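You operate a simulated robot arm through the tools that you are given. There is no shell and no other tool.

You run a simulated robot arm. Do the job below in one go: nothing can be reset, and whatever is moved stays where it is left.

JOB
Level the plate with the spirit level, then clamp the turntable.
Fine: level on its pad, bubble between the lines; the level goes back where it lay.

It is judged by the outcome, as a careful person would: the job done as asked, and still so three seconds after it is handed in. It fails if anything else is knocked over, pushed out of place, dropped, spilled or broken.

ROBOT AND FRAMES
A 6-joint arm with a two-finger gripper, fixed in place. Base frame: the origin is at the foot of the arm, x ahead of it, y to its left, z up; the work surface is at about z = 0.8. Readings come in m, degrees, newtons and seconds.
Its first joint turns from -166.0 to 166.0 degrees. Payload 3.43 kg.
Tool frame: the origin (TCP) lies between the finger pads and is the grasp point; the fingertips stand 0.02 m ahead of it; z points along the fingers, y is the line along which they close. The gripper opens to 0.19 m. The gripper's body begins 0.248 m behind the TCP.
Orientation is that of the tool frame in the base frame, as [roll, pitch, yaw] about the fixed x, y, z axes, in that order (R = Rz(yaw) Ry(pitch) Rx(roll)). With the fingers straight down and closing along the base's y, the tool's x points along the base's -x, its y along +y and its z along -z.

CONTROLS
- The arm moves only by the tool arm_command. Its argument "increments" is a list that holds one entry, the list of rows, each a list of 7 numbers: the shift along the base's x, y, z in m, then the turn, a rotation vector about the base's x, y, z in degrees, then the finger opening in m, from 0 to 0.19. In form: [[[tx, ty, tz, ax, ay, az, hand], ...]]. A call has 1 to 20 rows; each row is the pose to reach, as a shift and turn from the pose commanded when the call began. Rows are played at 5 a second. More than 0.05 m and 8.6 degrees between two rows, or a gripper value outside its range, and nothing of the call is played. A pose out of reach is approached as far as the arm can. The call stops where the force on the tool passes 40 N (or 10 N more than at its start, if that is more) or the arm is blocked; 0.2 s more then pass. Each finger travels about 0.153 m/s and halts on what it meets, pressing with about 39 N; the grip force reading is that of the motor and also rises with nothing between the fingers. The clock runs only during rows and for 0.2 s after the last one: add rows that repeat a pose to give the fingers time. The reply holds the time, the measured pose of the TCP, the force on the tool along the base axes, the opening and the grip force, in the units named above and with some noise, with the torque about the TCP (base axes, N m) and any sound that the robot's microphone picked up.
- Cameras (640 x 400 px; columns grow to the right, rows downward): "scene" is fixed at [0.2199, -0.5138, 1.5635]; the picture's right is [0.24, -0.97, 0.00], its down [-0.76, -0.18, -0.62] and it looks along [0.61, 0.15, -0.78] (base axes); focal length 288 px, centre (320, 200). "wrist" rides on the gripper at [0.07, -0.008, -0.288] in the tool frame; the picture's right is [0.12, 0.99, 0.00], its down [-0.96, 0.11, -0.25] and it looks along [-0.24, 0.03, 0.97] (tool axes); focal length 261 px, centre (320, 200). There is no depth. A picture from a camera that has moved, and an enlarged one, comes with that camera's place and axes in the base frame and with its lens. The place of the scene camera against the robot may be out by one fixed shift of up to 0.018 m in any direction.
- camera(camera): a new picture of that camera. No time passes.
- move_column(by): slides the trunk up (or, below 0, down) by that many m; the arm rides with it, the base frame stays. It gives what a move gives, with no picture.
- enlarge(camera, box): a new picture of the part [left, top, right, bottom] of that camera's present view, enlarged. No time passes.
- sign_off(): hands the job in; it is judged then, once.

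Places have to be worked out from the pictures, the camera data and where the tool is seen. Open the gripper and draw the arm clear of the work before you hand the job in, unless the task says otherwise.

The tools are called after ">>>" by a JSON object that holds its "op" and its "data". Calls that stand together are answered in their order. arm_command: Moves the arm, as the interface text tells. Its arguments: {"type":"object","properties":{"increments":{"type":"array","items":{"type":"array","items":{"type":"array","items":{"type":"number"}}}}},"required":["increments"]} The other tools are called the same way: move_column (by) slides the trunk up or down; camera (camera) takes a picture; enlarge (camera, box) takes an enlarged picture of a part of a camera's view; sign_off () hands the job in.

At the start:

```text
time_s: 0.0
ee_pos: [0.6874, -0.3014, 1.1538]
tool_rot: [179.9, 0.0, -179.9]
wrist_force: [-0.6, -0.1, 0.0]
moment: [0.0, 0.0, 0.0]
opening: 0.1898
finger_force: 0.1
trunk travel left (down, up): [-0.275, 0.165]
```

scene: 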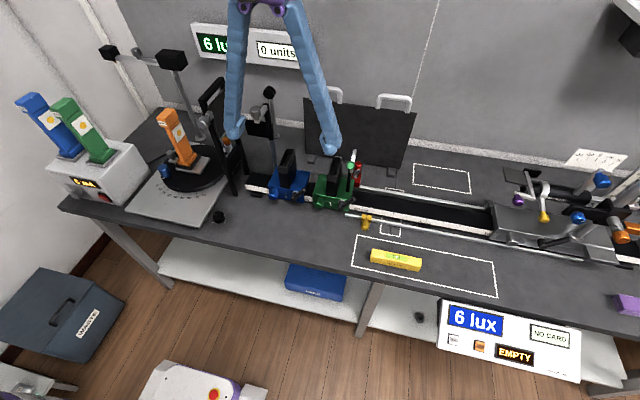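
wrist: 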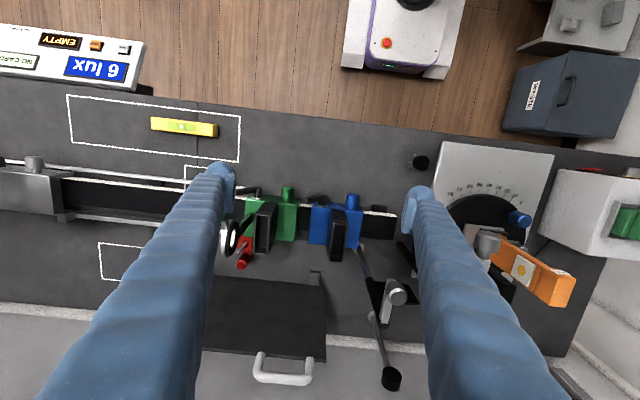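

I see a bench with a turntable plate on the left, a yellow spirit level in a marked area, and various mounts. I start by looking closer at the turntable plate and the level.

>>> {"op": "enlarge", "data": {"camera": "scene", "box": [60, 80, 280, 240]}}

>>> {"op": "enlarge", "data": {"camera": "scene", "box": [320, 180, 520, 310]}}

>>> {"op": "enlarge", "data": {"camera": "wrist", "box": [400, 120, 600, 320]}}

>>> {"op": "enlarge", "data": {"camera": "wrist", "box": [60, 80, 260, 200]}}

```text
2.50 times, centred on (170, 160) of scene
camera zoom: at [0.2199, -0.5138, 1.5635], right [0.24, -0.97, 0.0], down [-0.76, -0.18, -0.62], along [0.61, 0.15, -0.78], focal length 719 px, centre (695, 300)
```

zoom: 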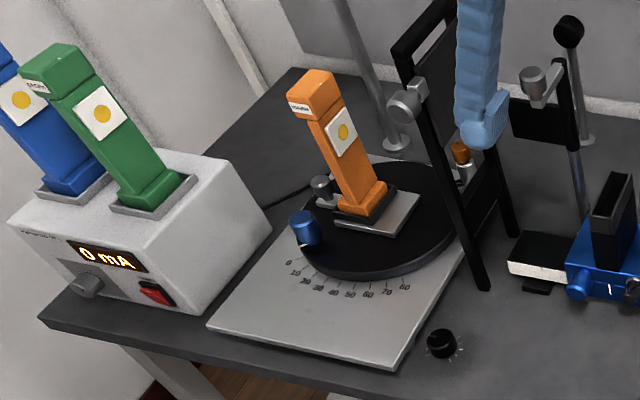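

```text
3.08 times, centred on (420, 245) of scene
camera zoom: at [0.2199, -0.5138, 1.5635], right [0.24, -0.97, 0.0], down [-0.76, -0.18, -0.62], along [0.61, 0.15, -0.78], focal length 885 px, centre (12, 62)
```

zoom: 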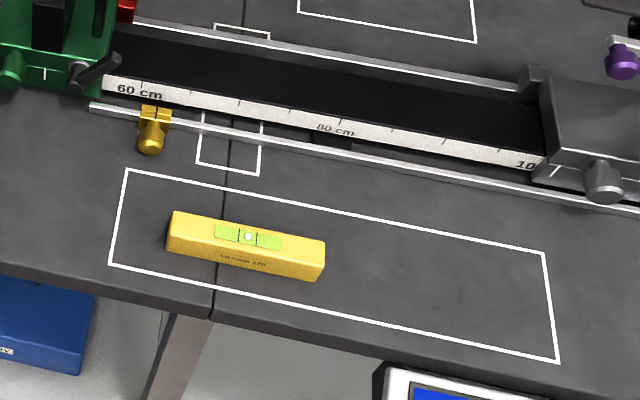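

```text
2.00 times, centred on (500, 220) of wrist
camera zoom: at [0.6189, -0.3092, 1.442], right [-0.12, 0.99, 0.0], down [0.96, 0.12, 0.25], along [0.24, 0.03, -0.97], focal length 521 px, centre (-40, 160)
```

zoom: 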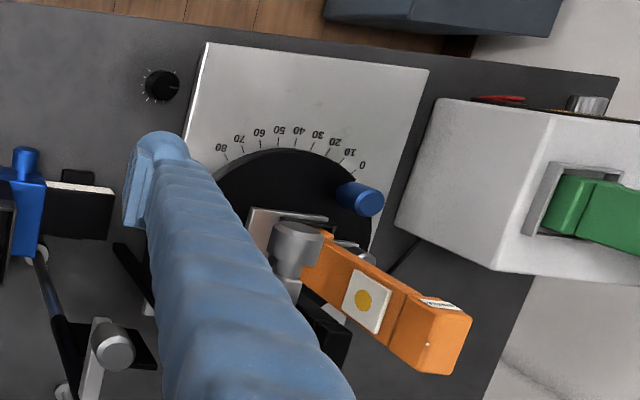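

```text
3.20 times, centred on (160, 140) of wrist
camera zoom: at [0.6189, -0.3092, 1.442], right [-0.12, 0.99, 0.0], down [0.96, 0.12, 0.25], along [0.24, 0.03, -0.97], focal length 834 px, centre (832, 392)
```

zoom: 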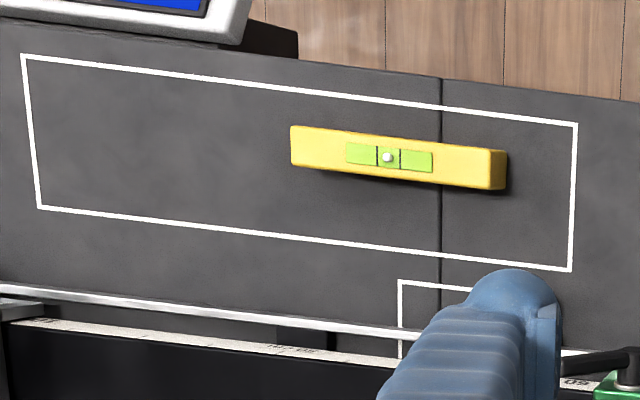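

The right-hand end of the bench may hold the plate with its adjusting screws, so I look closer there and over the middle.

>>> {"op": "enlarge", "data": {"camera": "scene", "box": [480, 150, 640, 270]}}

>>> {"op": "enlarge", "data": {"camera": "scene", "box": [230, 70, 430, 220]}}

>>> {"op": "enlarge", "data": {"camera": "scene", "box": [420, 260, 640, 400]}}

>>> {"op": "enlarge", "data": {"camera": "scene", "box": [140, 120, 260, 210]}}

```text
3.33 times, centred on (560, 210) of scene
camera zoom: at [0.2199, -0.5138, 1.5635], right [0.24, -0.97, 0.0], down [-0.76, -0.18, -0.62], along [0.61, 0.15, -0.78], focal length 959 px, centre (-480, 167)
```

zoom: 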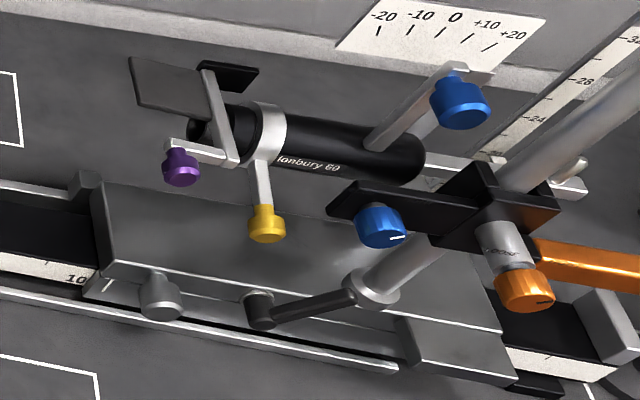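

```text
2.67 times, centred on (330, 145) of scene
camera zoom: at [0.2199, -0.5138, 1.5635], right [0.24, -0.97, 0.0], down [-0.76, -0.18, -0.62], along [0.61, 0.15, -0.78], focal length 767 px, centre (293, 347)
```

zoom: 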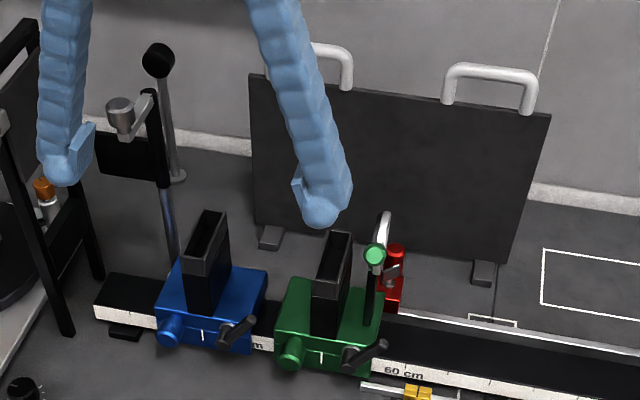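

```text
2.86 times, centred on (530, 330) of scene
camera zoom: at [0.2199, -0.5138, 1.5635], right [0.24, -0.97, 0.0], down [-0.76, -0.18, -0.62], along [0.61, 0.15, -0.78], focal length 822 px, centre (-280, -171)
```

zoom: 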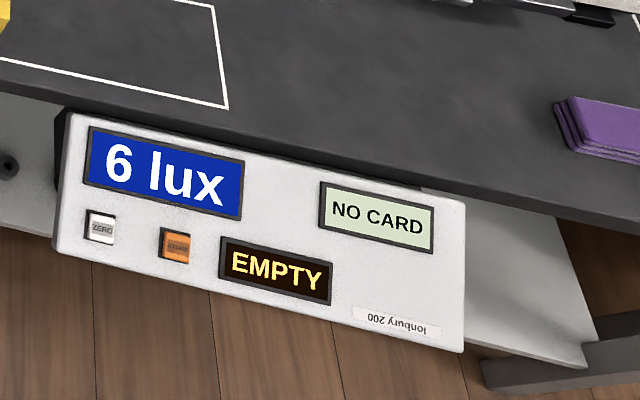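

```text
4.44 times, centred on (200, 165) of scene
camera zoom: at [0.2199, -0.5138, 1.5635], right [0.24, -0.97, 0.0], down [-0.76, -0.18, -0.62], along [0.61, 0.15, -0.78], focal length 1278 px, centre (853, 356)
```

zoom: 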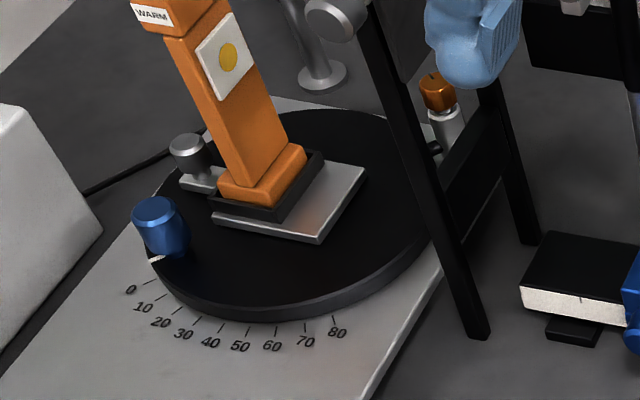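

The turntable sits around (0.82, 0.10), with an orange lamp on it. I move the wrist camera higher and to the left, over clear space, to see its plate, pad and screws better.

>>> {"op": "arm_command", "data": {"increments": [[[-0.015, 0.035, 0.01, 0, 0, 0, 0.19], [-0.03, 0.07, 0.02, 0, 0, 0, 0.19], [-0.045, 0.105, 0.03, 0, 0, 0, 0.19], [-0.06, 0.14, 0.04, 0, 0, 0, 0.19], [-0.075, 0.175, 0.05, 0, 0, 0, 0.19], [-0.09, 0.21, 0.06, 0, 0, 0, 0.19], [-0.1, 0.25, 0.07, 0, 0, 0, 0.19], [-0.1, 0.29, 0.08, 0, 0, 0, 0.19], [-0.1, 0.32, 0.08, 0, 0, 0, 0.19]]]}}

>>> {"op": "camera", "data": {"camera": "wrist"}}

>>> {"op": "camera", "data": {"camera": "scene"}}

```text
time_s: 2.0
ee_pos: [0.5861, 0.0185, 1.2346]
tool_rot: [180.0, -0.1, 180.0]
wrist_force: [0.5, 0.3, 0.1]
moment: [-0.01, 0.0, 0.02]
opening: 0.1899
finger_force: 0.0
trunk travel left (down, up): [-0.275, 0.165]
```

```text
taken
camera wrist: at [0.5174, 0.0111, 1.5224], right [-0.12, 0.99, 0.0], down [0.96, 0.12, 0.25], along [0.25, 0.03, -0.97], focal length 261 px, centre (320, 200)
```

wrist: 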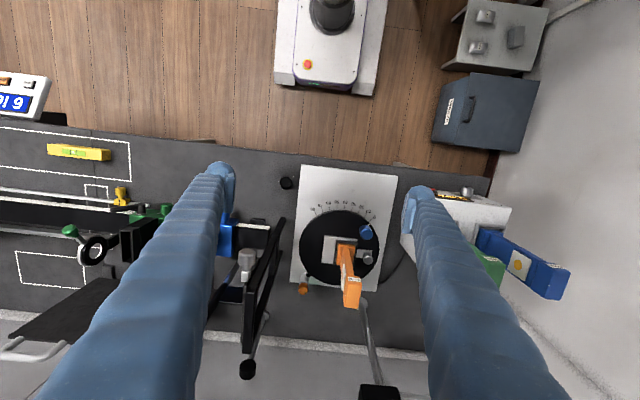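

```text
taken
```

scene: 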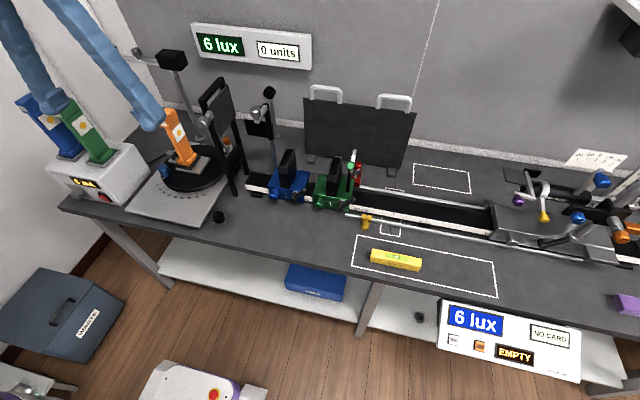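

The plate and turntable are now in plain view from above. I enlarge this region for the details of screws, pad and clamp.

>>> {"op": "enlarge", "data": {"camera": "wrist", "box": [270, 155, 420, 310]}}

>>> {"op": "enlarge", "data": {"camera": "wrist", "box": [200, 210, 400, 390]}}

>>> {"op": "enlarge", "data": {"camera": "wrist", "box": [0, 120, 200, 300]}}

```text
2.58 times, centred on (345, 232) of wrist
camera zoom: at [0.5174, 0.0111, 1.5224], right [-0.12, 0.99, 0.0], down [0.96, 0.12, 0.25], along [0.25, 0.03, -0.97], focal length 673 px, centre (256, 116)
```

zoom: 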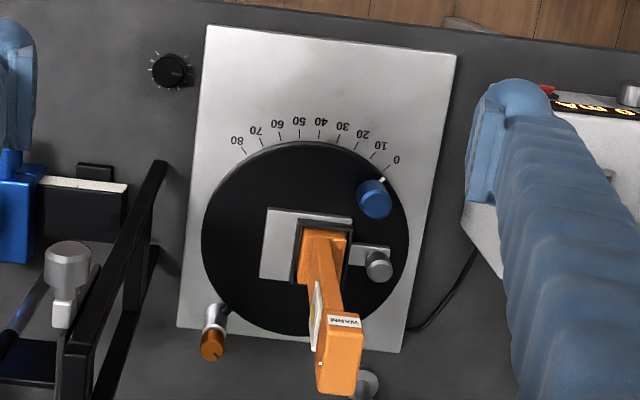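

```text
2.22 times, centred on (300, 300) of wrist
camera zoom: at [0.5174, 0.0111, 1.5224], right [-0.12, 0.99, 0.0], down [0.96, 0.12, 0.25], along [0.25, 0.03, -0.97], focal length 579 px, centre (364, -22)
```

zoom: 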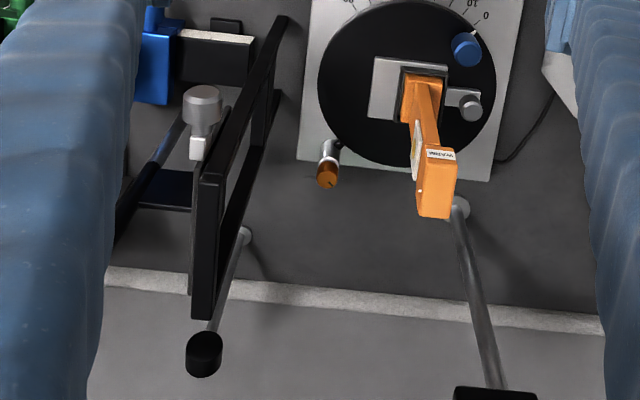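

```text
2.22 times, centred on (100, 210) of wrist
camera zoom: at [0.5174, 0.0111, 1.5224], right [-0.12, 0.99, 0.0], down [0.96, 0.12, 0.25], along [0.25, 0.03, -0.97], focal length 579 px, centre (809, 178)
```

zoom: 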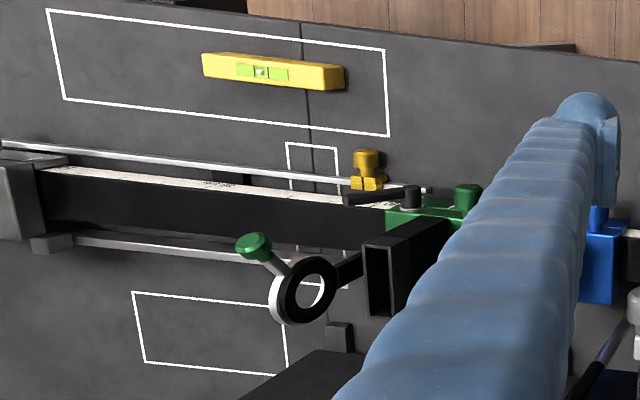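

The zoomed pictures are rendered afresh, so I zoom further on the small silver pad by the lamp, the blue knob, the grey knob and the orange knob.

>>> {"op": "enlarge", "data": {"camera": "wrist", "box": [320, 215, 385, 280]}}

>>> {"op": "enlarge", "data": {"camera": "wrist", "box": [290, 255, 340, 305]}}

>>> {"op": "enlarge", "data": {"camera": "scene", "box": [150, 140, 250, 200]}}

>>> {"op": "enlarge", "data": {"camera": "scene", "box": [560, 140, 640, 190]}}

```text
6.15 times, centred on (352, 248) of wrist
camera zoom: at [0.5174, 0.0111, 1.5224], right [-0.12, 0.99, 0.0], down [0.96, 0.12, 0.25], along [0.25, 0.03, -0.97], focal length 1604 px, centre (120, -92)
```

zoom: 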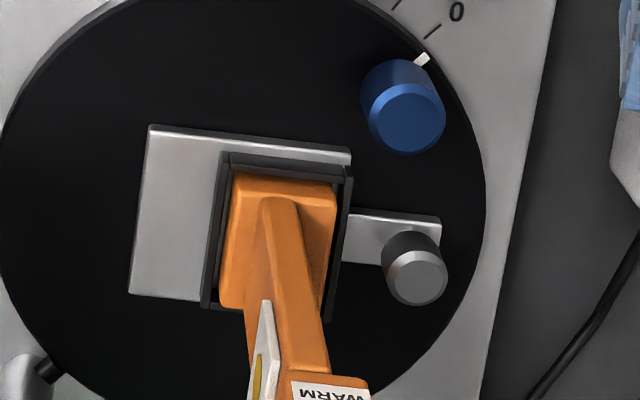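

```text
8.00 times, centred on (315, 280) of wrist
camera zoom: at [0.5174, 0.0111, 1.5224], right [-0.12, 0.99, 0.0], down [0.96, 0.12, 0.25], along [0.25, 0.03, -0.97], focal length 2085 px, centre (360, -440)
```

zoom: 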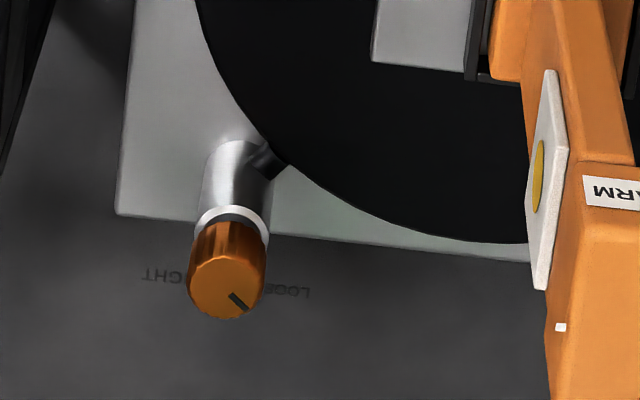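

```text
6.40 times, centred on (200, 170) of scene
camera zoom: at [0.2199, -0.5138, 1.5635], right [0.24, -0.97, 0.0], down [-0.76, -0.18, -0.62], along [0.61, 0.15, -0.78], focal length 1841 px, centre (1088, 392)
```

zoom: 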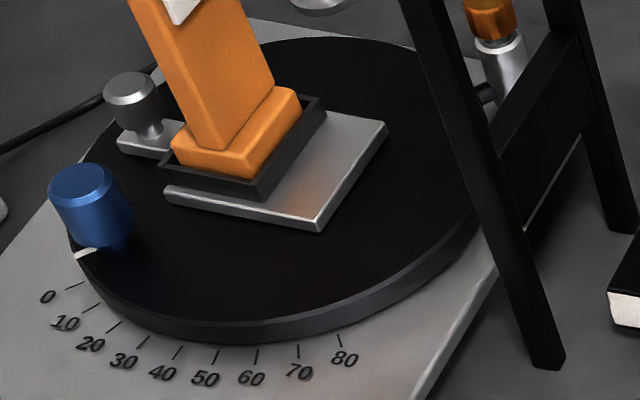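

```text
8.00 times, centred on (600, 165) of scene
camera zoom: at [0.2199, -0.5138, 1.5635], right [0.24, -0.97, 0.0], down [-0.76, -0.18, -0.62], along [0.61, 0.15, -0.78], focal length 2301 px, centre (-1920, 480)
```

zoom: 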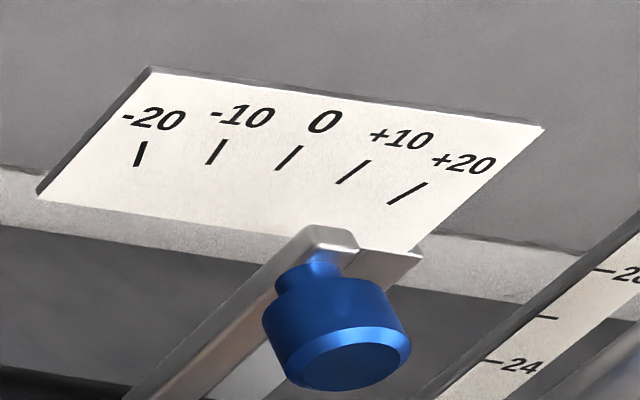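

The orange knob by the turntable has LOOSE/TIGHT lettering on the bench behind it, so it is the turntable clamp; the small silver plate carrying the lamp socket has a side tab with a grey knob that may be the levelling screw. I tilt the hand to get a lower, oblique view from the front.

>>> {"op": "arm_command", "data": {"increments": [[[0.0, 0.006, -0.015, 0, -6.5, 0, 0.19], [0.0, 0.012, -0.03, 0, -13, 0, 0.19], [0.0, 0.018, -0.045, 0, -19.5, 0, 0.19], [0.0, 0.024, -0.06, 0, -26, 0, 0.19], [0.0, 0.03, -0.075, 0, -32.5, 0, 0.19], [0.0, 0.036, -0.09, 0, -39, 0, 0.19], [0.0, 0.04, -0.105, 0, -45, 0, 0.19], [0.0, 0.04, -0.12, 0, -50, 0, 0.19]]]}}

>>> {"op": "camera", "data": {"camera": "wrist"}}

```text
time_s: 3.8
ee_pos: [0.5804, 0.0364, 1.1511]
tool_rot: [-178.6, 28.4, 179.9]
wrist_force: [0.0, 0.2, -0.4]
moment: [0.07, 0.01, -0.01]
opening: 0.1899
finger_force: 0.0
out of reach, approached as far as the arm can: row 5, 6, 7, 8
trunk travel left (down, up): [-0.275, 0.165]
```

```text
taken
camera wrist: at [0.3822, 0.0346, 1.3714], right [-0.09, 0.99, -0.08], down [0.73, 0.12, 0.67], along [0.68, 0.01, -0.74], focal length 261 px, centre (320, 200)
```

wrist: 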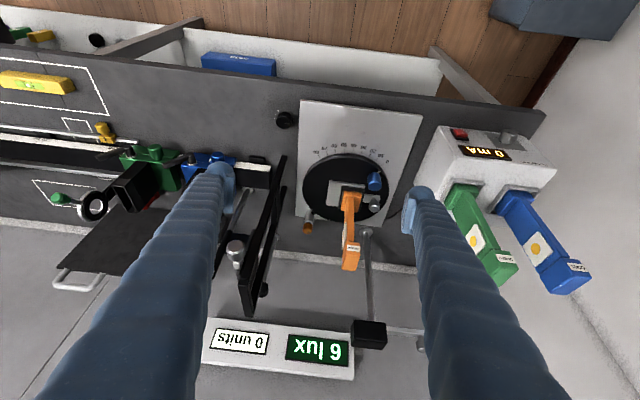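

The tilt stopped at about 28°, which is enough for an oblique look. I zoom in on the small plate, its knob and the clamp.

>>> {"op": "enlarge", "data": {"camera": "wrist", "box": [320, 160, 400, 220]}}

>>> {"op": "enlarge", "data": {"camera": "wrist", "box": [290, 190, 370, 250]}}

>>> {"op": "enlarge", "data": {"camera": "wrist", "box": [280, 90, 440, 280]}}

```text
6.67 times, centred on (360, 190) of wrist
camera zoom: at [0.3822, 0.0346, 1.3714], right [-0.09, 0.99, -0.08], down [0.73, 0.12, 0.67], along [0.68, 0.01, -0.74], focal length 1738 px, centre (53, 267)
```

zoom: 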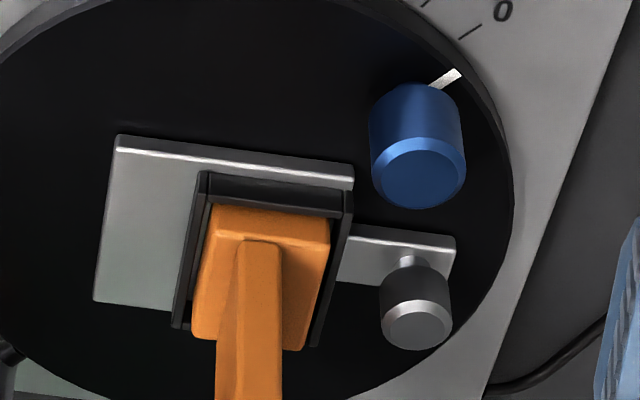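

```text
6.67 times, centred on (330, 220) of wrist
camera zoom: at [0.3822, 0.0346, 1.3714], right [-0.09, 0.99, -0.08], down [0.73, 0.12, 0.67], along [0.68, 0.01, -0.74], focal length 1738 px, centre (253, 67)
```

zoom: 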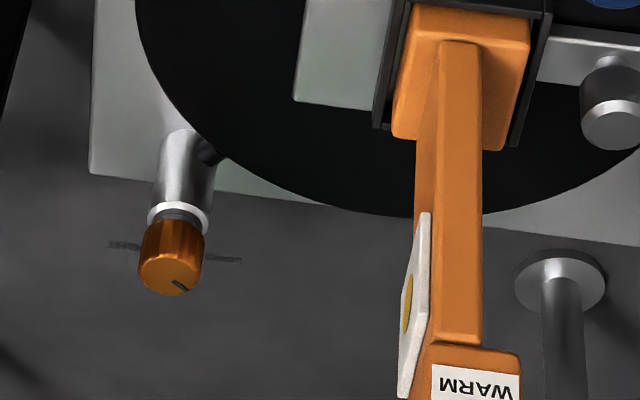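

```text
2.11 times, centred on (360, 185) of wrist
camera zoom: at [0.3822, 0.0346, 1.3714], right [-0.09, 0.99, -0.08], down [0.73, 0.12, 0.67], along [0.68, 0.01, -0.74], focal length 549 px, centre (236, 232)
```

zoom: 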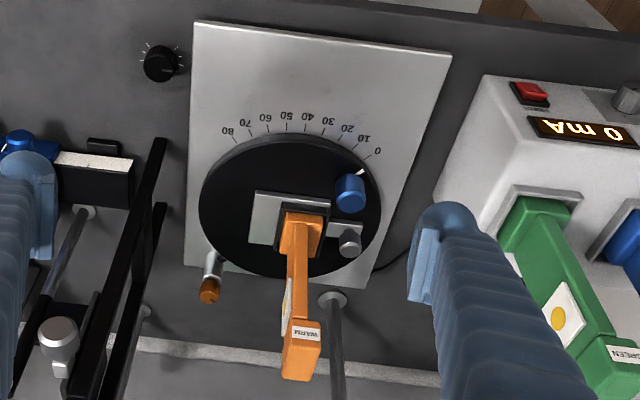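

The grey knob on the plate's tab looks like the levelling screw, and the free silver strip beside the lamp socket is the likely pad. The last move was partly out of reach, so I make a small check move back to learn the reference pose.

>>> {"op": "arm_command", "data": {"increments": [[[0, 0, 0.02, 0, 8, 0, 0.19], [0, 0, 0.04, 0, 16, 0, 0.19]]]}}

```text
time_s: 4.4
ee_pos: [0.5866, 0.0388, 1.2002]
tool_rot: [-178.5, 13.4, -179.6]
wrist_force: [1.1, 0.9, -0.5]
moment: [-0.23, 0.11, -0.07]
opening: 0.1901
finger_force: 0.1
out of reach, approached as far as the arm can: row 1
trunk travel left (down, up): [-0.275, 0.165]
```

The reference is the clipped pose. I straighten the hand to point down and travel over to the spirit level at a safe height.

>>> {"op": "arm_command", "data": {"increments": [[[0.0, -0.02, 0.0, 0.7, 6.5, -0.2, 0.19], [0.0, -0.06, 0.0, 1.5, 13.4, -0.4, 0.19], [0.004, -0.105, 0.0, 1.5, 13.4, -0.4, 0.19], [0.008, -0.15, 0.0, 1.5, 13.4, -0.4, 0.19], [0.012, -0.195, 0.0, 1.5, 13.4, -0.4, 0.19], [0.016, -0.24, 0.0, 1.5, 13.4, -0.4, 0.19], [0.02, -0.285, 0.0, 1.5, 13.4, -0.4, 0.19], [0.025, -0.33, 0.0, 1.5, 13.4, -0.4, 0.19], [0.03, -0.375, 0.0, 1.5, 13.4, -0.4, 0.19], [0.035, -0.42, 0.0, 1.5, 13.4, -0.4, 0.19], [0.04, -0.465, 0.0, 1.5, 13.4, -0.4, 0.19], [0.045, -0.51, 0.0, 1.5, 13.4, -0.4, 0.19], [0.05, -0.555, -0.02, 1.5, 13.4, -0.4, 0.19], [0.05, -0.6, -0.05, 1.5, 13.4, -0.4, 0.19], [0.05, -0.64, -0.08, 1.5, 13.4, -0.4, 0.19], [0.05, -0.65, -0.12, 1.5, 13.4, -0.4, 0.19], [0.05, -0.65, -0.15, 1.5, 13.4, -0.4, 0.19]]]}}

>>> {"op": "camera", "data": {"camera": "wrist"}}

>>> {"op": "camera", "data": {"camera": "scene"}}

```text
refused: row 14 steps farther than a row can; nothing moved
```

```text
taken
camera wrist: at [0.4526, 0.0371, 1.4648], right [-0.12, 0.99, -0.05], down [0.88, 0.13, 0.46], along [0.46, 0.01, -0.89], focal length 261 px, centre (320, 200)
```

wrist: 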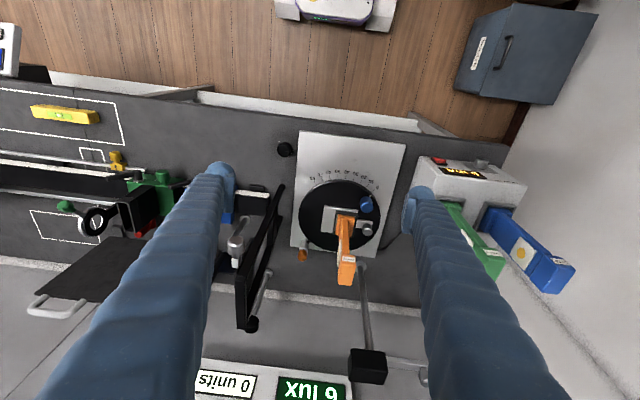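

```text
taken
```

scene: 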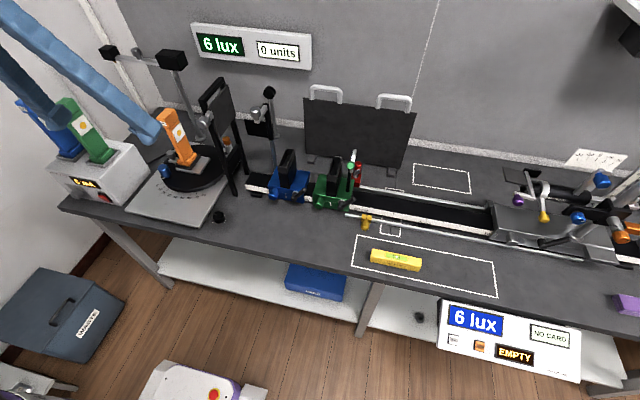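

The row step was slightly too long, so nothing moved. I send the same travel with shorter steps.

>>> {"op": "arm_command", "data": {"increments": [[[0.0, -0.02, 0.0, 0.7, 6.5, -0.2, 0.19], [0.0, -0.06, 0.0, 1.5, 13.4, -0.4, 0.19], [0.004, -0.105, 0.0, 1.5, 13.4, -0.4, 0.19], [0.008, -0.15, 0.0, 1.5, 13.4, -0.4, 0.19], [0.012, -0.195, 0.0, 1.5, 13.4, -0.4, 0.19], [0.016, -0.24, 0.0, 1.5, 13.4, -0.4, 0.19], [0.02, -0.285, 0.0, 1.5, 13.4, -0.4, 0.19], [0.025, -0.33, 0.0, 1.5, 13.4, -0.4, 0.19], [0.03, -0.375, 0.0, 1.5, 13.4, -0.4, 0.19], [0.035, -0.42, 0.0, 1.5, 13.4, -0.4, 0.19], [0.04, -0.465, 0.0, 1.5, 13.4, -0.4, 0.19], [0.045, -0.51, 0.0, 1.5, 13.4, -0.4, 0.19], [0.05, -0.55, -0.015, 1.5, 13.4, -0.4, 0.19], [0.05, -0.59, -0.035, 1.5, 13.4, -0.4, 0.19], [0.05, -0.625, -0.06, 1.5, 13.4, -0.4, 0.19], [0.05, -0.65, -0.09, 1.5, 13.4, -0.4, 0.19], [0.05, -0.65, -0.12, 1.5, 13.4, -0.4, 0.19]]]}}

>>> {"op": "camera", "data": {"camera": "wrist"}}

>>> {"op": "camera", "data": {"camera": "scene"}}

```text
time_s: 8.0
ee_pos: [0.6335, -0.6094, 1.0783]
tool_rot: [179.7, -0.2, 179.6]
wrist_force: [0.6, -0.5, 0.1]
moment: [0.06, 0.04, 0.0]
opening: 0.1901
finger_force: 0.0
trunk travel left (down, up): [-0.275, 0.165]
```

```text
taken
camera wrist: at [0.5653, -0.6178, 1.3674], right [-0.11, 0.99, 0.0], down [0.96, 0.11, 0.24], along [0.24, 0.03, -0.97], focal length 261 px, centre (320, 200)
```

wrist: 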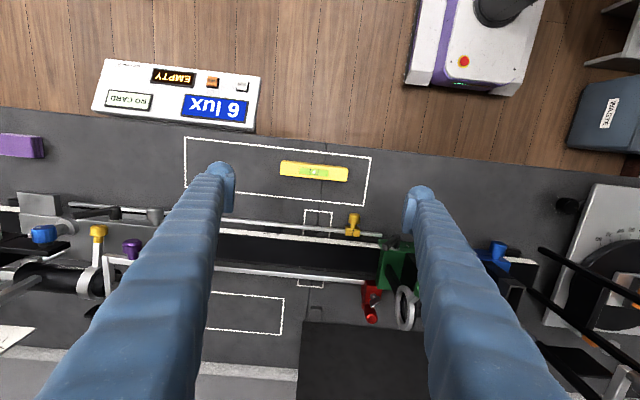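

```text
taken
```

scene: 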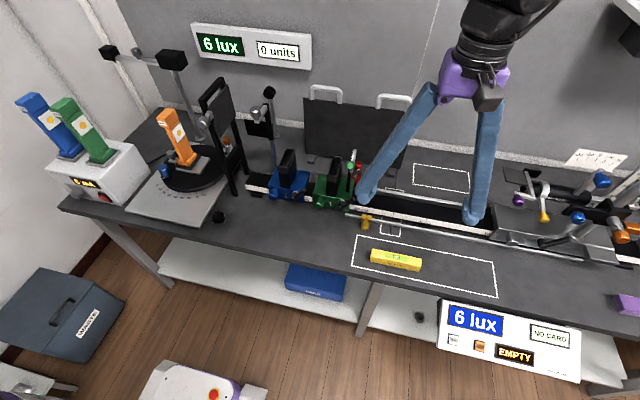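

The level is in view below the hand. I zoom in to fix its ends and the bubble's look when level.

>>> {"op": "enlarge", "data": {"camera": "wrist", "box": [270, 150, 360, 195]}}

>>> {"op": "enlarge", "data": {"camera": "wrist", "box": [295, 160, 335, 185]}}

>>> {"op": "enlarge", "data": {"camera": "scene", "box": [360, 240, 430, 280]}}

```text
7.11 times, centred on (315, 172) of wrist
camera zoom: at [0.5653, -0.6178, 1.3674], right [-0.11, 0.99, 0.0], down [0.96, 0.11, 0.24], along [0.24, 0.03, -0.97], focal length 1854 px, centre (356, 396)
```

zoom: 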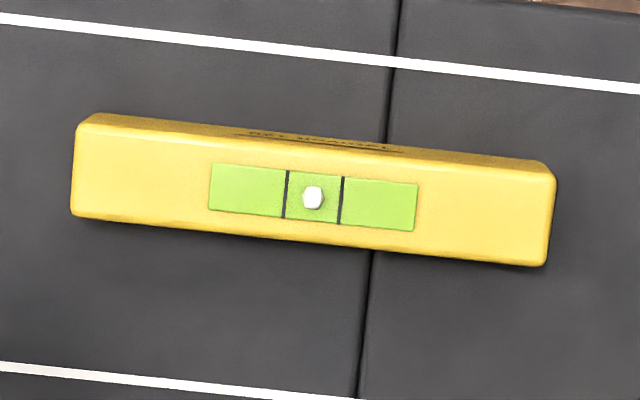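

```text
16.00 times, centred on (315, 172) of wrist
camera zoom: at [0.5653, -0.6178, 1.3674], right [-0.11, 0.99, 0.0], down [0.96, 0.11, 0.24], along [0.24, 0.03, -0.97], focal length 4170 px, centre (400, 640)
```

zoom: 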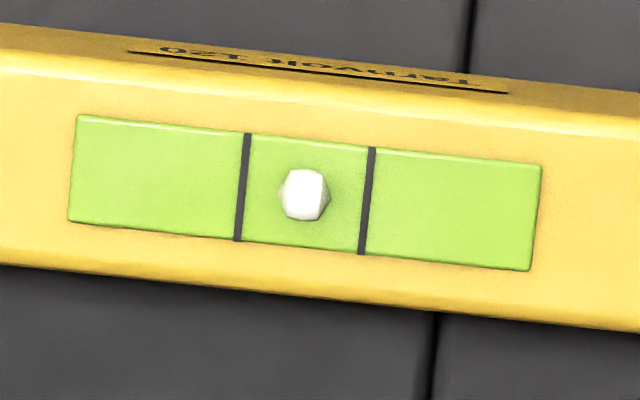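

```text
9.14 times, centred on (395, 260) of scene
camera zoom: at [0.2199, -0.5138, 1.5635], right [0.24, -0.97, 0.0], down [-0.76, -0.18, -0.62], along [0.61, 0.15, -0.78], focal length 2630 px, centre (-366, -349)
```

zoom: 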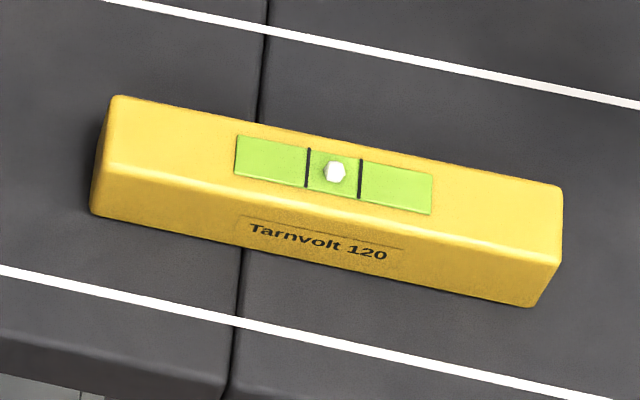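

The level lies almost along y, centred near (0.641, −0.621), about 0.14 m long, 0.027 wide and 0.03 high, with the bubble between the lines. I plan to hold it by its ends, so I align the hand and descend to z ≈ 0.95 to check.

>>> {"op": "arm_command", "data": {"increments": [[[0.0025, -0.004, -0.04, -0.15, -0.1, 0.5, 0.19], [0.005, -0.008, -0.08, -0.3, -0.2, 1.0, 0.19], [0.0075, -0.012, -0.12, -0.3, -0.2, 1.0, 0.19], [0.0075, -0.012, -0.128, -0.3, -0.2, 1.0, 0.19], [0.0075, -0.012, -0.128, -0.3, -0.2, 1.0, 0.19]]]}}

>>> {"op": "camera", "data": {"camera": "wrist"}}

>>> {"op": "camera", "data": {"camera": "scene"}}

```text
time_s: 9.2
ee_pos: [0.6421, -0.6226, 0.9521]
tool_rot: [-179.9, 0.0, -179.5]
wrist_force: [-1.8, -0.1, 0.3]
moment: [-0.07, -0.05, 0.01]
opening: 0.1899
finger_force: 0.1
trunk travel left (down, up): [-0.275, 0.165]
```

```text
taken
camera wrist: at [0.5721, -0.6295, 1.2404], right [-0.13, 0.99, 0.0], down [0.96, 0.12, 0.25], along [0.25, 0.03, -0.97], focal length 261 px, centre (320, 200)
```

wrist: 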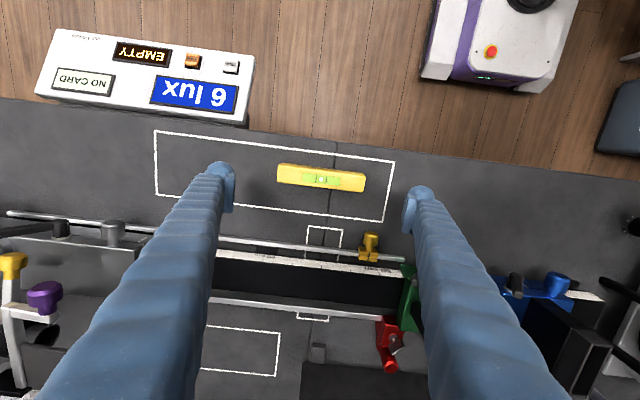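

```text
taken
```

scene: 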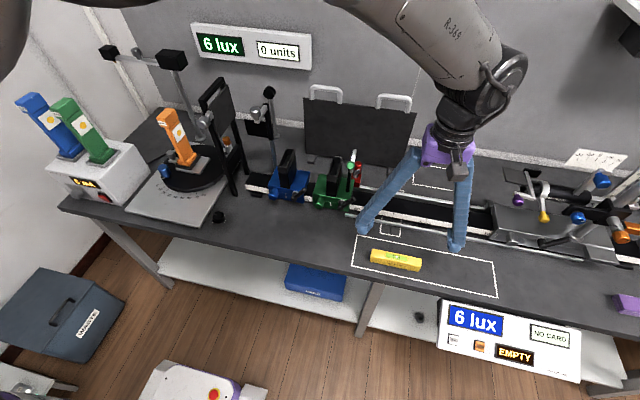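

The hand is straight above the level now. I zoom to re-measure the ends from this nearer viewpoint.

>>> {"op": "enlarge", "data": {"camera": "wrist", "box": [265, 145, 375, 210]}}

>>> {"op": "enlarge", "data": {"camera": "scene", "box": [340, 200, 500, 290]}}

```text
5.82 times, centred on (320, 178) of wrist
camera zoom: at [0.5721, -0.6295, 1.2404], right [-0.13, 0.99, 0.0], down [0.96, 0.12, 0.25], along [0.25, 0.03, -0.97], focal length 1516 px, centre (320, 331)
```

zoom: 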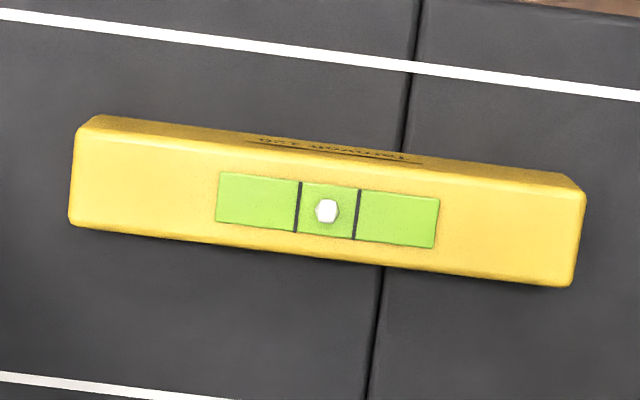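

```text
4.00 times, centred on (420, 245) of scene
camera zoom: at [0.2199, -0.5138, 1.5635], right [0.24, -0.97, 0.0], down [-0.76, -0.18, -0.62], along [0.61, 0.15, -0.78], focal length 1150 px, centre (-80, 20)
```

zoom: 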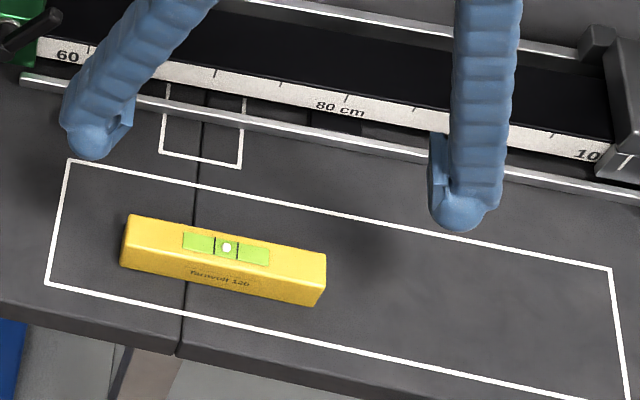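

Two views agree on a level centre near (0.6405, −0.620). I descend so the TCP is at z ≈ 0.828 with fingertips just above the bench, fingers open around the ends.

>>> {"op": "arm_command", "data": {"increments": [[[-0.0015, 0.0025, -0.03, 0, 0, 0, 0.19], [-0.0015, 0.0025, -0.06, 0, 0, 0, 0.19], [-0.0015, 0.0025, -0.09, 0, 0, 0, 0.19], [-0.0015, 0.0025, -0.11, 0, 0, 0, 0.19], [-0.0015, 0.0025, -0.124, 0, 0, 0, 0.19], [-0.0015, 0.0025, -0.124, 0, 0, 0, 0.19]]]}}

>>> {"op": "camera", "data": {"camera": "wrist"}}

>>> {"op": "enlarge", "data": {"camera": "scene", "box": [340, 200, 500, 290]}}

```text
time_s: 10.6
ee_pos: [0.6415, -0.6206, 0.8274]
tool_rot: [-180.0, 0.0, -179.4]
wrist_force: [1.0, -0.3, 0.5]
moment: [0.06, 0.03, 0.02]
opening: 0.1897
finger_force: 0.1
trunk travel left (down, up): [-0.275, 0.165]
```

```text
taken
camera wrist: at [0.5711, -0.6277, 1.116], right [-0.13, 0.99, 0.0], down [0.96, 0.12, 0.25], along [0.25, 0.03, -0.97], focal length 261 px, centre (320, 200)
```

wrist: 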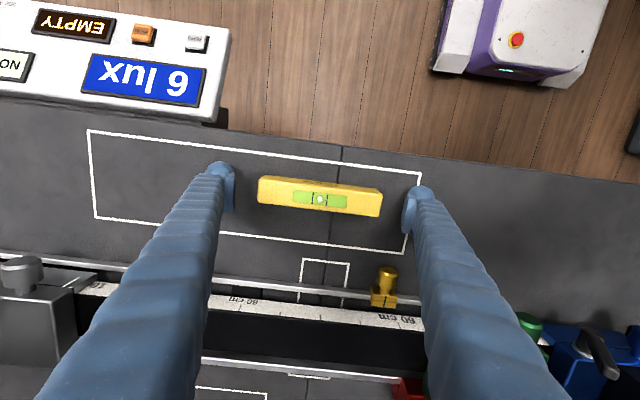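

```text
4.00 times, centred on (420, 245) of scene
camera zoom: at [0.2199, -0.5138, 1.5635], right [0.24, -0.97, 0.0], down [-0.76, -0.18, -0.62], along [0.61, 0.15, -0.78], focal length 1150 px, centre (-80, 20)
```

zoom: 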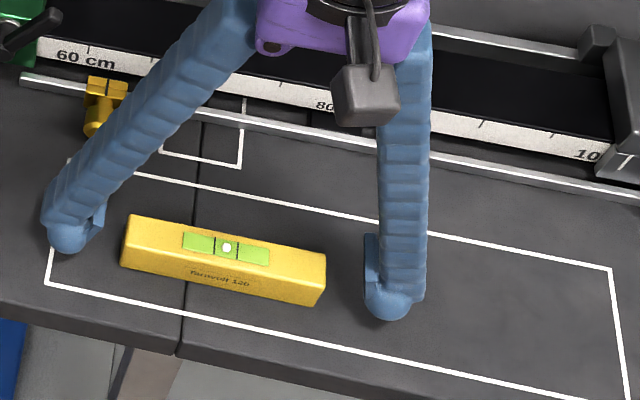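

The level is centred between the fingers (TCP projects onto the vial). I close gradually on its ends.

>>> {"op": "arm_command", "data": {"increments": [[[0, 0, 0, 0, 0, 0, 0.165], [0, 0, 0, 0, 0, 0, 0.15], [0, 0, 0, 0, 0, 0, 0.145], [0, 0, 0, 0, 0, 0, 0.14], [0, 0, 0, 0, 0, 0, 0.136], [0, 0, 0, 0, 0, 0, 0.13], [0, 0, 0, 0, 0, 0, 0.12], [0, 0, 0, 0, 0, 0, 0.12]]]}}

>>> {"op": "enlarge", "data": {"camera": "scene", "box": [340, 200, 500, 290]}}

```text
time_s: 12.4
ee_pos: [0.6395, -0.6203, 0.8288]
tool_rot: [180.0, 0.0, -179.5]
wrist_force: [-0.3, -1.7, 0.8]
moment: [0.0, 0.0, -0.03]
opening: 0.1395
finger_force: 38.8
trunk travel left (down, up): [-0.275, 0.165]
```

```text
4.00 times, centred on (420, 245) of scene
camera zoom: at [0.2199, -0.5138, 1.5635], right [0.24, -0.97, 0.0], down [-0.76, -0.18, -0.62], along [0.61, 0.15, -0.78], focal length 1150 px, centre (-80, 20)
```

zoom: 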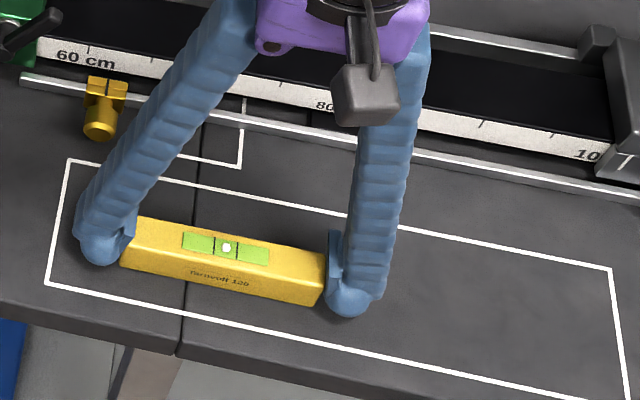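

Gripped at 0.1395 m with 39 N. I lift slowly and check that the level hangs straight in the fingers.

>>> {"op": "arm_command", "data": {"increments": [[[0, 0, 0.01, 0, 0, 0, 0.12], [0, 0, 0.03, 0, 0, 0, 0.12], [0, 0, 0.06, 0, 0, 0, 0.12], [0, 0, 0.1, 0, 0, 0, 0.12], [0, 0, 0.14, 0, 0, 0, 0.12], [0, 0, 0.18, 0, 0, 0, 0.12], [0, 0, 0.22, 0, 0, 0, 0.12], [0, 0, 0.26, 0, 0, 0, 0.12], [0, 0, 0.3, 0, 0, 0, 0.12], [0, 0, 0.34, 0, 0, 0, 0.12], [0, 0, 0.38, 0, 0, 0, 0.12], [0, 0, 0.4, 0, 0, 0, 0.12]]]}}

>>> {"op": "camera", "data": {"camera": "wrist"}}

>>> {"op": "camera", "data": {"camera": "scene"}}

```text
time_s: 15.0
ee_pos: [0.6426, -0.6204, 1.2281]
tool_rot: [-179.9, 0.0, -179.6]
wrist_force: [0.6, 0.4, -1.7]
moment: [-0.08, 0.03, -0.01]
opening: 0.1392
finger_force: 39.0
trunk travel left (down, up): [-0.275, 0.165]
```

```text
taken
camera wrist: at [0.5729, -0.6282, 1.5157], right [-0.13, 0.99, 0.0], down [0.96, 0.12, 0.25], along [0.24, 0.03, -0.97], focal length 261 px, centre (320, 200)
```

wrist: 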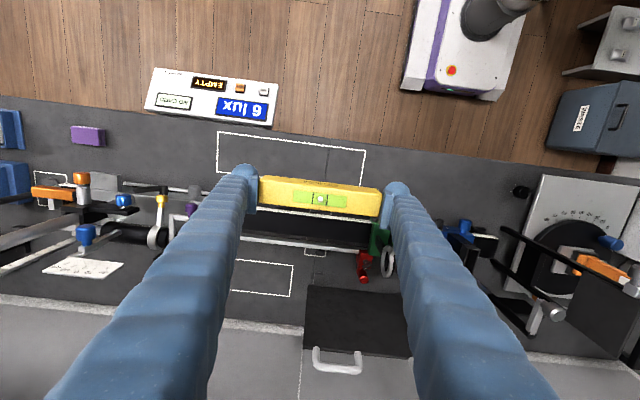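

```text
taken
```

scene: 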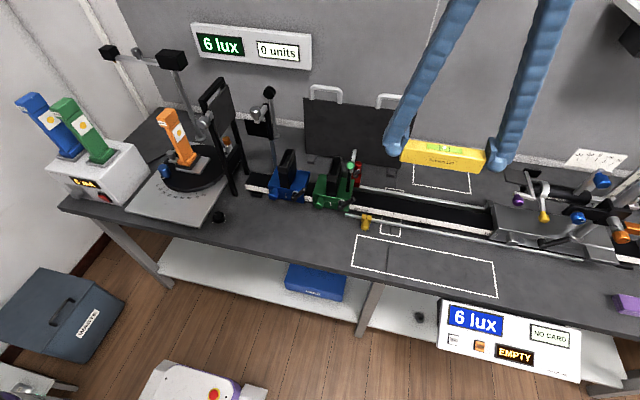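

The level is held firmly and hangs straight. I carry it at z ≈ 1.23 in front of the objects to y ≈ 0.06 while turning the hand +90° about z.

>>> {"op": "arm_command", "data": {"increments": [[[-0.003, 0.043, 0, 0, 0, 5.6, 0.12], [-0.006, 0.086, 0, 0, 0, 11.2, 0.12], [-0.009, 0.129, 0, 0, 0, 16.9, 0.12], [-0.012, 0.172, 0, 0, 0, 22.5, 0.12], [-0.015, 0.215, 0, 0, 0, 28.1, 0.12], [-0.018, 0.258, 0, 0, 0, 33.8, 0.12], [-0.021, 0.301, 0, 0, 0, 39.4, 0.12], [-0.024, 0.344, 0, 0, 0, 45, 0.12], [-0.027, 0.387, 0, 0, 0, 50.6, 0.12], [-0.03, 0.43, 0, 0, 0, 56.2, 0.12], [-0.033, 0.473, 0, 0, 0, 61.9, 0.12], [-0.036, 0.516, 0, 0, 0, 67.5, 0.12], [-0.039, 0.559, 0, 0, 0, 73.1, 0.12], [-0.042, 0.602, 0, 0, 0, 78.8, 0.12], [-0.045, 0.645, 0, 0, 0, 84.4, 0.12], [-0.045, 0.68, 0, 0, 0, 89.5, 0.12], [-0.045, 0.68, 0, 0, 0, 89.5, 0.12]]]}}

>>> {"op": "camera", "data": {"camera": "wrist"}}

>>> {"op": "camera", "data": {"camera": "scene"}}

```text
time_s: 18.6
ee_pos: [0.5958, 0.0603, 1.2275]
tool_rot: [-179.9, 0.0, -90.1]
wrist_force: [0.0, 0.3, -1.5]
moment: [-0.04, 0.04, 0.01]
opening: 0.1395
finger_force: 39.1
trunk travel left (down, up): [-0.275, 0.165]
```

```text
taken
camera wrist: at [0.6057, -0.0098, 1.5153], right [-0.99, -0.12, 0.0], down [-0.12, 0.96, 0.25], along [-0.03, 0.25, -0.97], focal length 261 px, centre (320, 200)
```

wrist: 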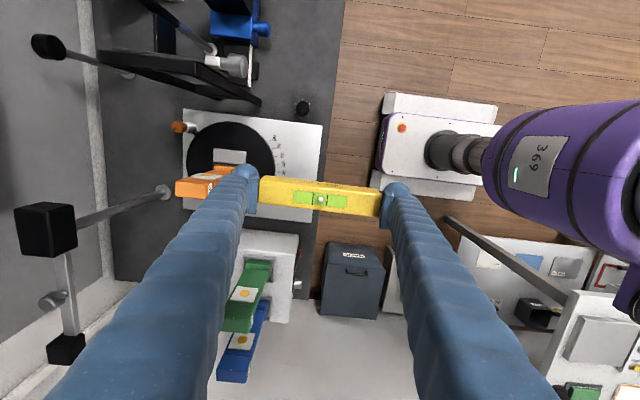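

```text
taken
```

scene: 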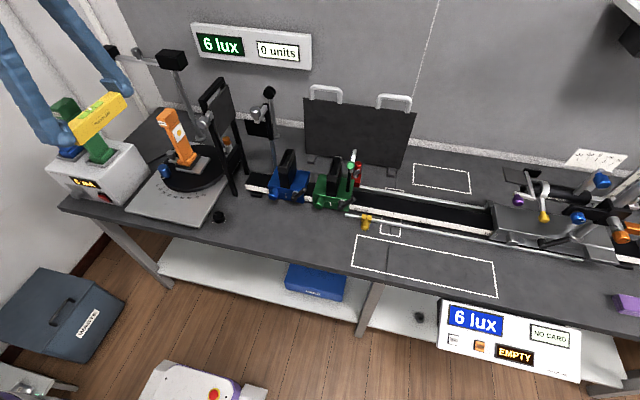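

The hand is in front of the turntable with the level along x. I zoom in on the turntable from this side to measure the pad more exactly.

>>> {"op": "enlarge", "data": {"camera": "wrist", "box": [170, 100, 330, 220]}}

>>> {"op": "enlarge", "data": {"camera": "wrist", "box": [180, 130, 260, 190]}}

```text
3.33 times, centred on (250, 160) of wrist
camera zoom: at [0.6057, -0.0098, 1.5153], right [-0.99, -0.12, 0.0], down [-0.12, 0.96, 0.25], along [-0.03, 0.25, -0.97], focal length 869 px, centre (553, 333)
```

zoom: 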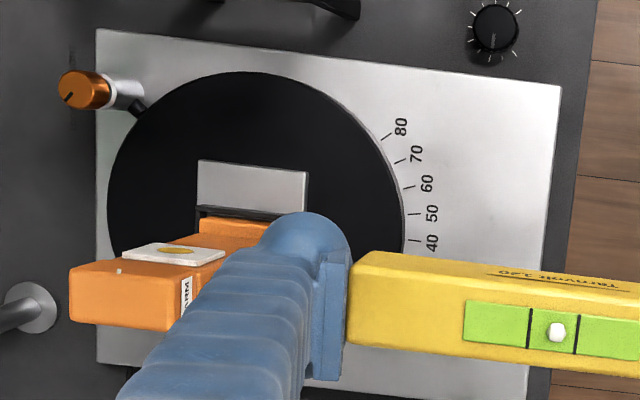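

```text
6.67 times, centred on (220, 160) of wrist
camera zoom: at [0.6057, -0.0098, 1.5153], right [-0.99, -0.12, 0.0], down [-0.12, 0.96, 0.25], along [-0.03, 0.25, -0.97], focal length 1738 px, centre (987, 467)
```

zoom: 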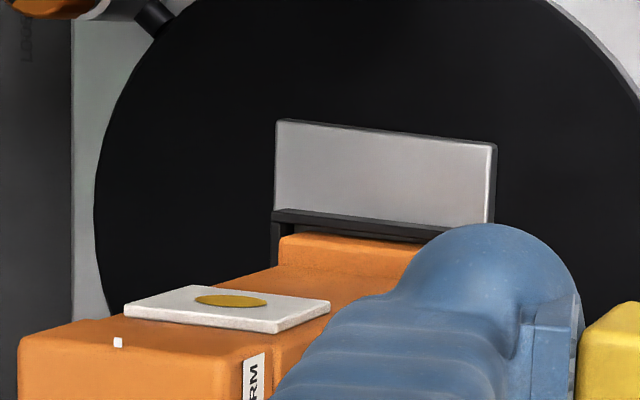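

From two views the pad's near edge is about (0.785, 0.055–0.085) and the far edge about (0.863), top near z ≈ 0.855; the lamp's nearest face is at y ≈ 0.097 and its top at z ≈ 1.055. I check how the level sits in the fingers before placing it.

>>> {"op": "enlarge", "data": {"camera": "wrist", "box": [240, 165, 400, 225]}}

>>> {"op": "enlarge", "data": {"camera": "scene", "box": [40, 60, 180, 170]}}

```text
4.00 times, centred on (320, 195) of wrist
camera zoom: at [0.6057, -0.0098, 1.5153], right [-0.99, -0.12, 0.0], down [-0.12, 0.96, 0.25], along [-0.03, 0.25, -0.97], focal length 1043 px, centre (320, 220)
```

zoom: 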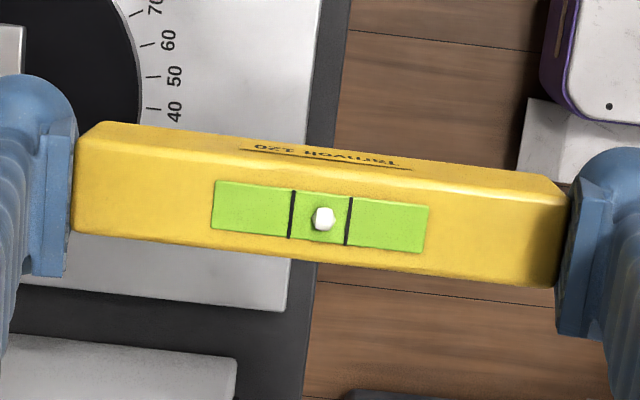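

```text
3.64 times, centred on (110, 115) of scene
camera zoom: at [0.2199, -0.5138, 1.5635], right [0.24, -0.97, 0.0], down [-0.76, -0.18, -0.62], along [0.61, 0.15, -0.78], focal length 1046 px, centre (1084, 509)
```

zoom: 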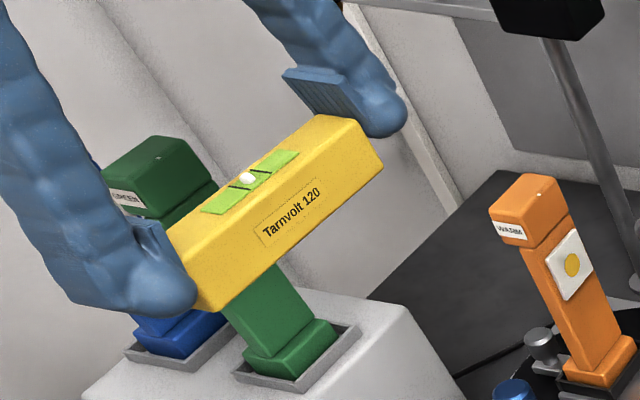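

The level sits straight in the fingers, centred within a millimetre. I extend over the pad at height, then stop at z ≈ 1.12 to check clearances from the lamp.

>>> {"op": "arm_command", "data": {"increments": [[[0.04, 0.001, 0, 0, 0, 0, 0.12], [0.08, 0.002, 0, 0, 0, 0, 0.12], [0.12, 0.003, 0, 0, 0, 0, 0.12], [0.16, 0.004, 0, 0, 0, 0, 0.12], [0.2, 0.005, 0, 0, 0, 0, 0.12], [0.228, 0.0057, 0, 0, 0, 0, 0.12], [0.228, 0.0057, -0.03, 0, 0, 0, 0.12], [0.228, 0.0057, -0.07, 0, 0, 0, 0.12], [0.228, 0.0057, -0.1, 0, 0, 0, 0.12], [0.228, 0.0057, -0.1, 0, 0, 0, 0.12]]]}}

>>> {"op": "camera", "data": {"camera": "wrist"}}

>>> {"op": "camera", "data": {"camera": "scene"}}

```text
time_s: 20.8
ee_pos: [0.8229, 0.0656, 1.1294]
tool_rot: [-180.0, 0.0, -90.0]
wrist_force: [0.1, -0.4, -1.7]
moment: [0.03, 0.02, -0.02]
opening: 0.1395
finger_force: 38.9
trunk travel left (down, up): [-0.275, 0.165]
```

```text
taken
camera wrist: at [0.8326, -0.0033, 1.4172], right [-0.99, -0.12, 0.0], down [-0.12, 0.96, 0.25], along [-0.03, 0.25, -0.97], focal length 261 px, centre (320, 200)
```

wrist: 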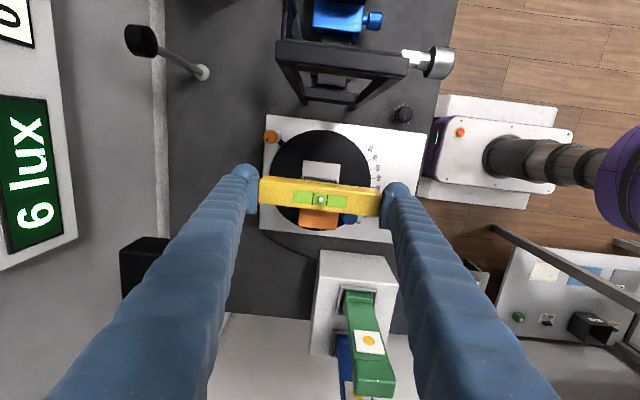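

```text
taken
```

scene: 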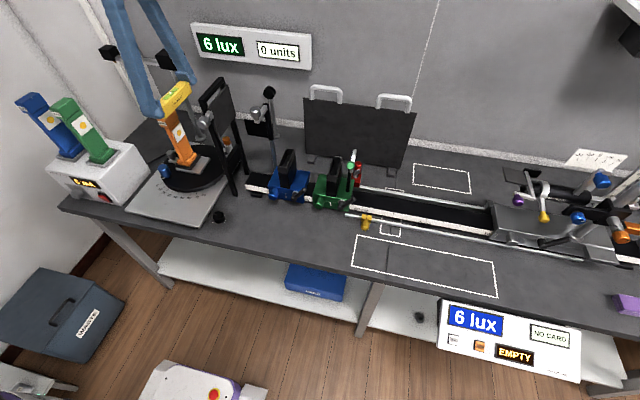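

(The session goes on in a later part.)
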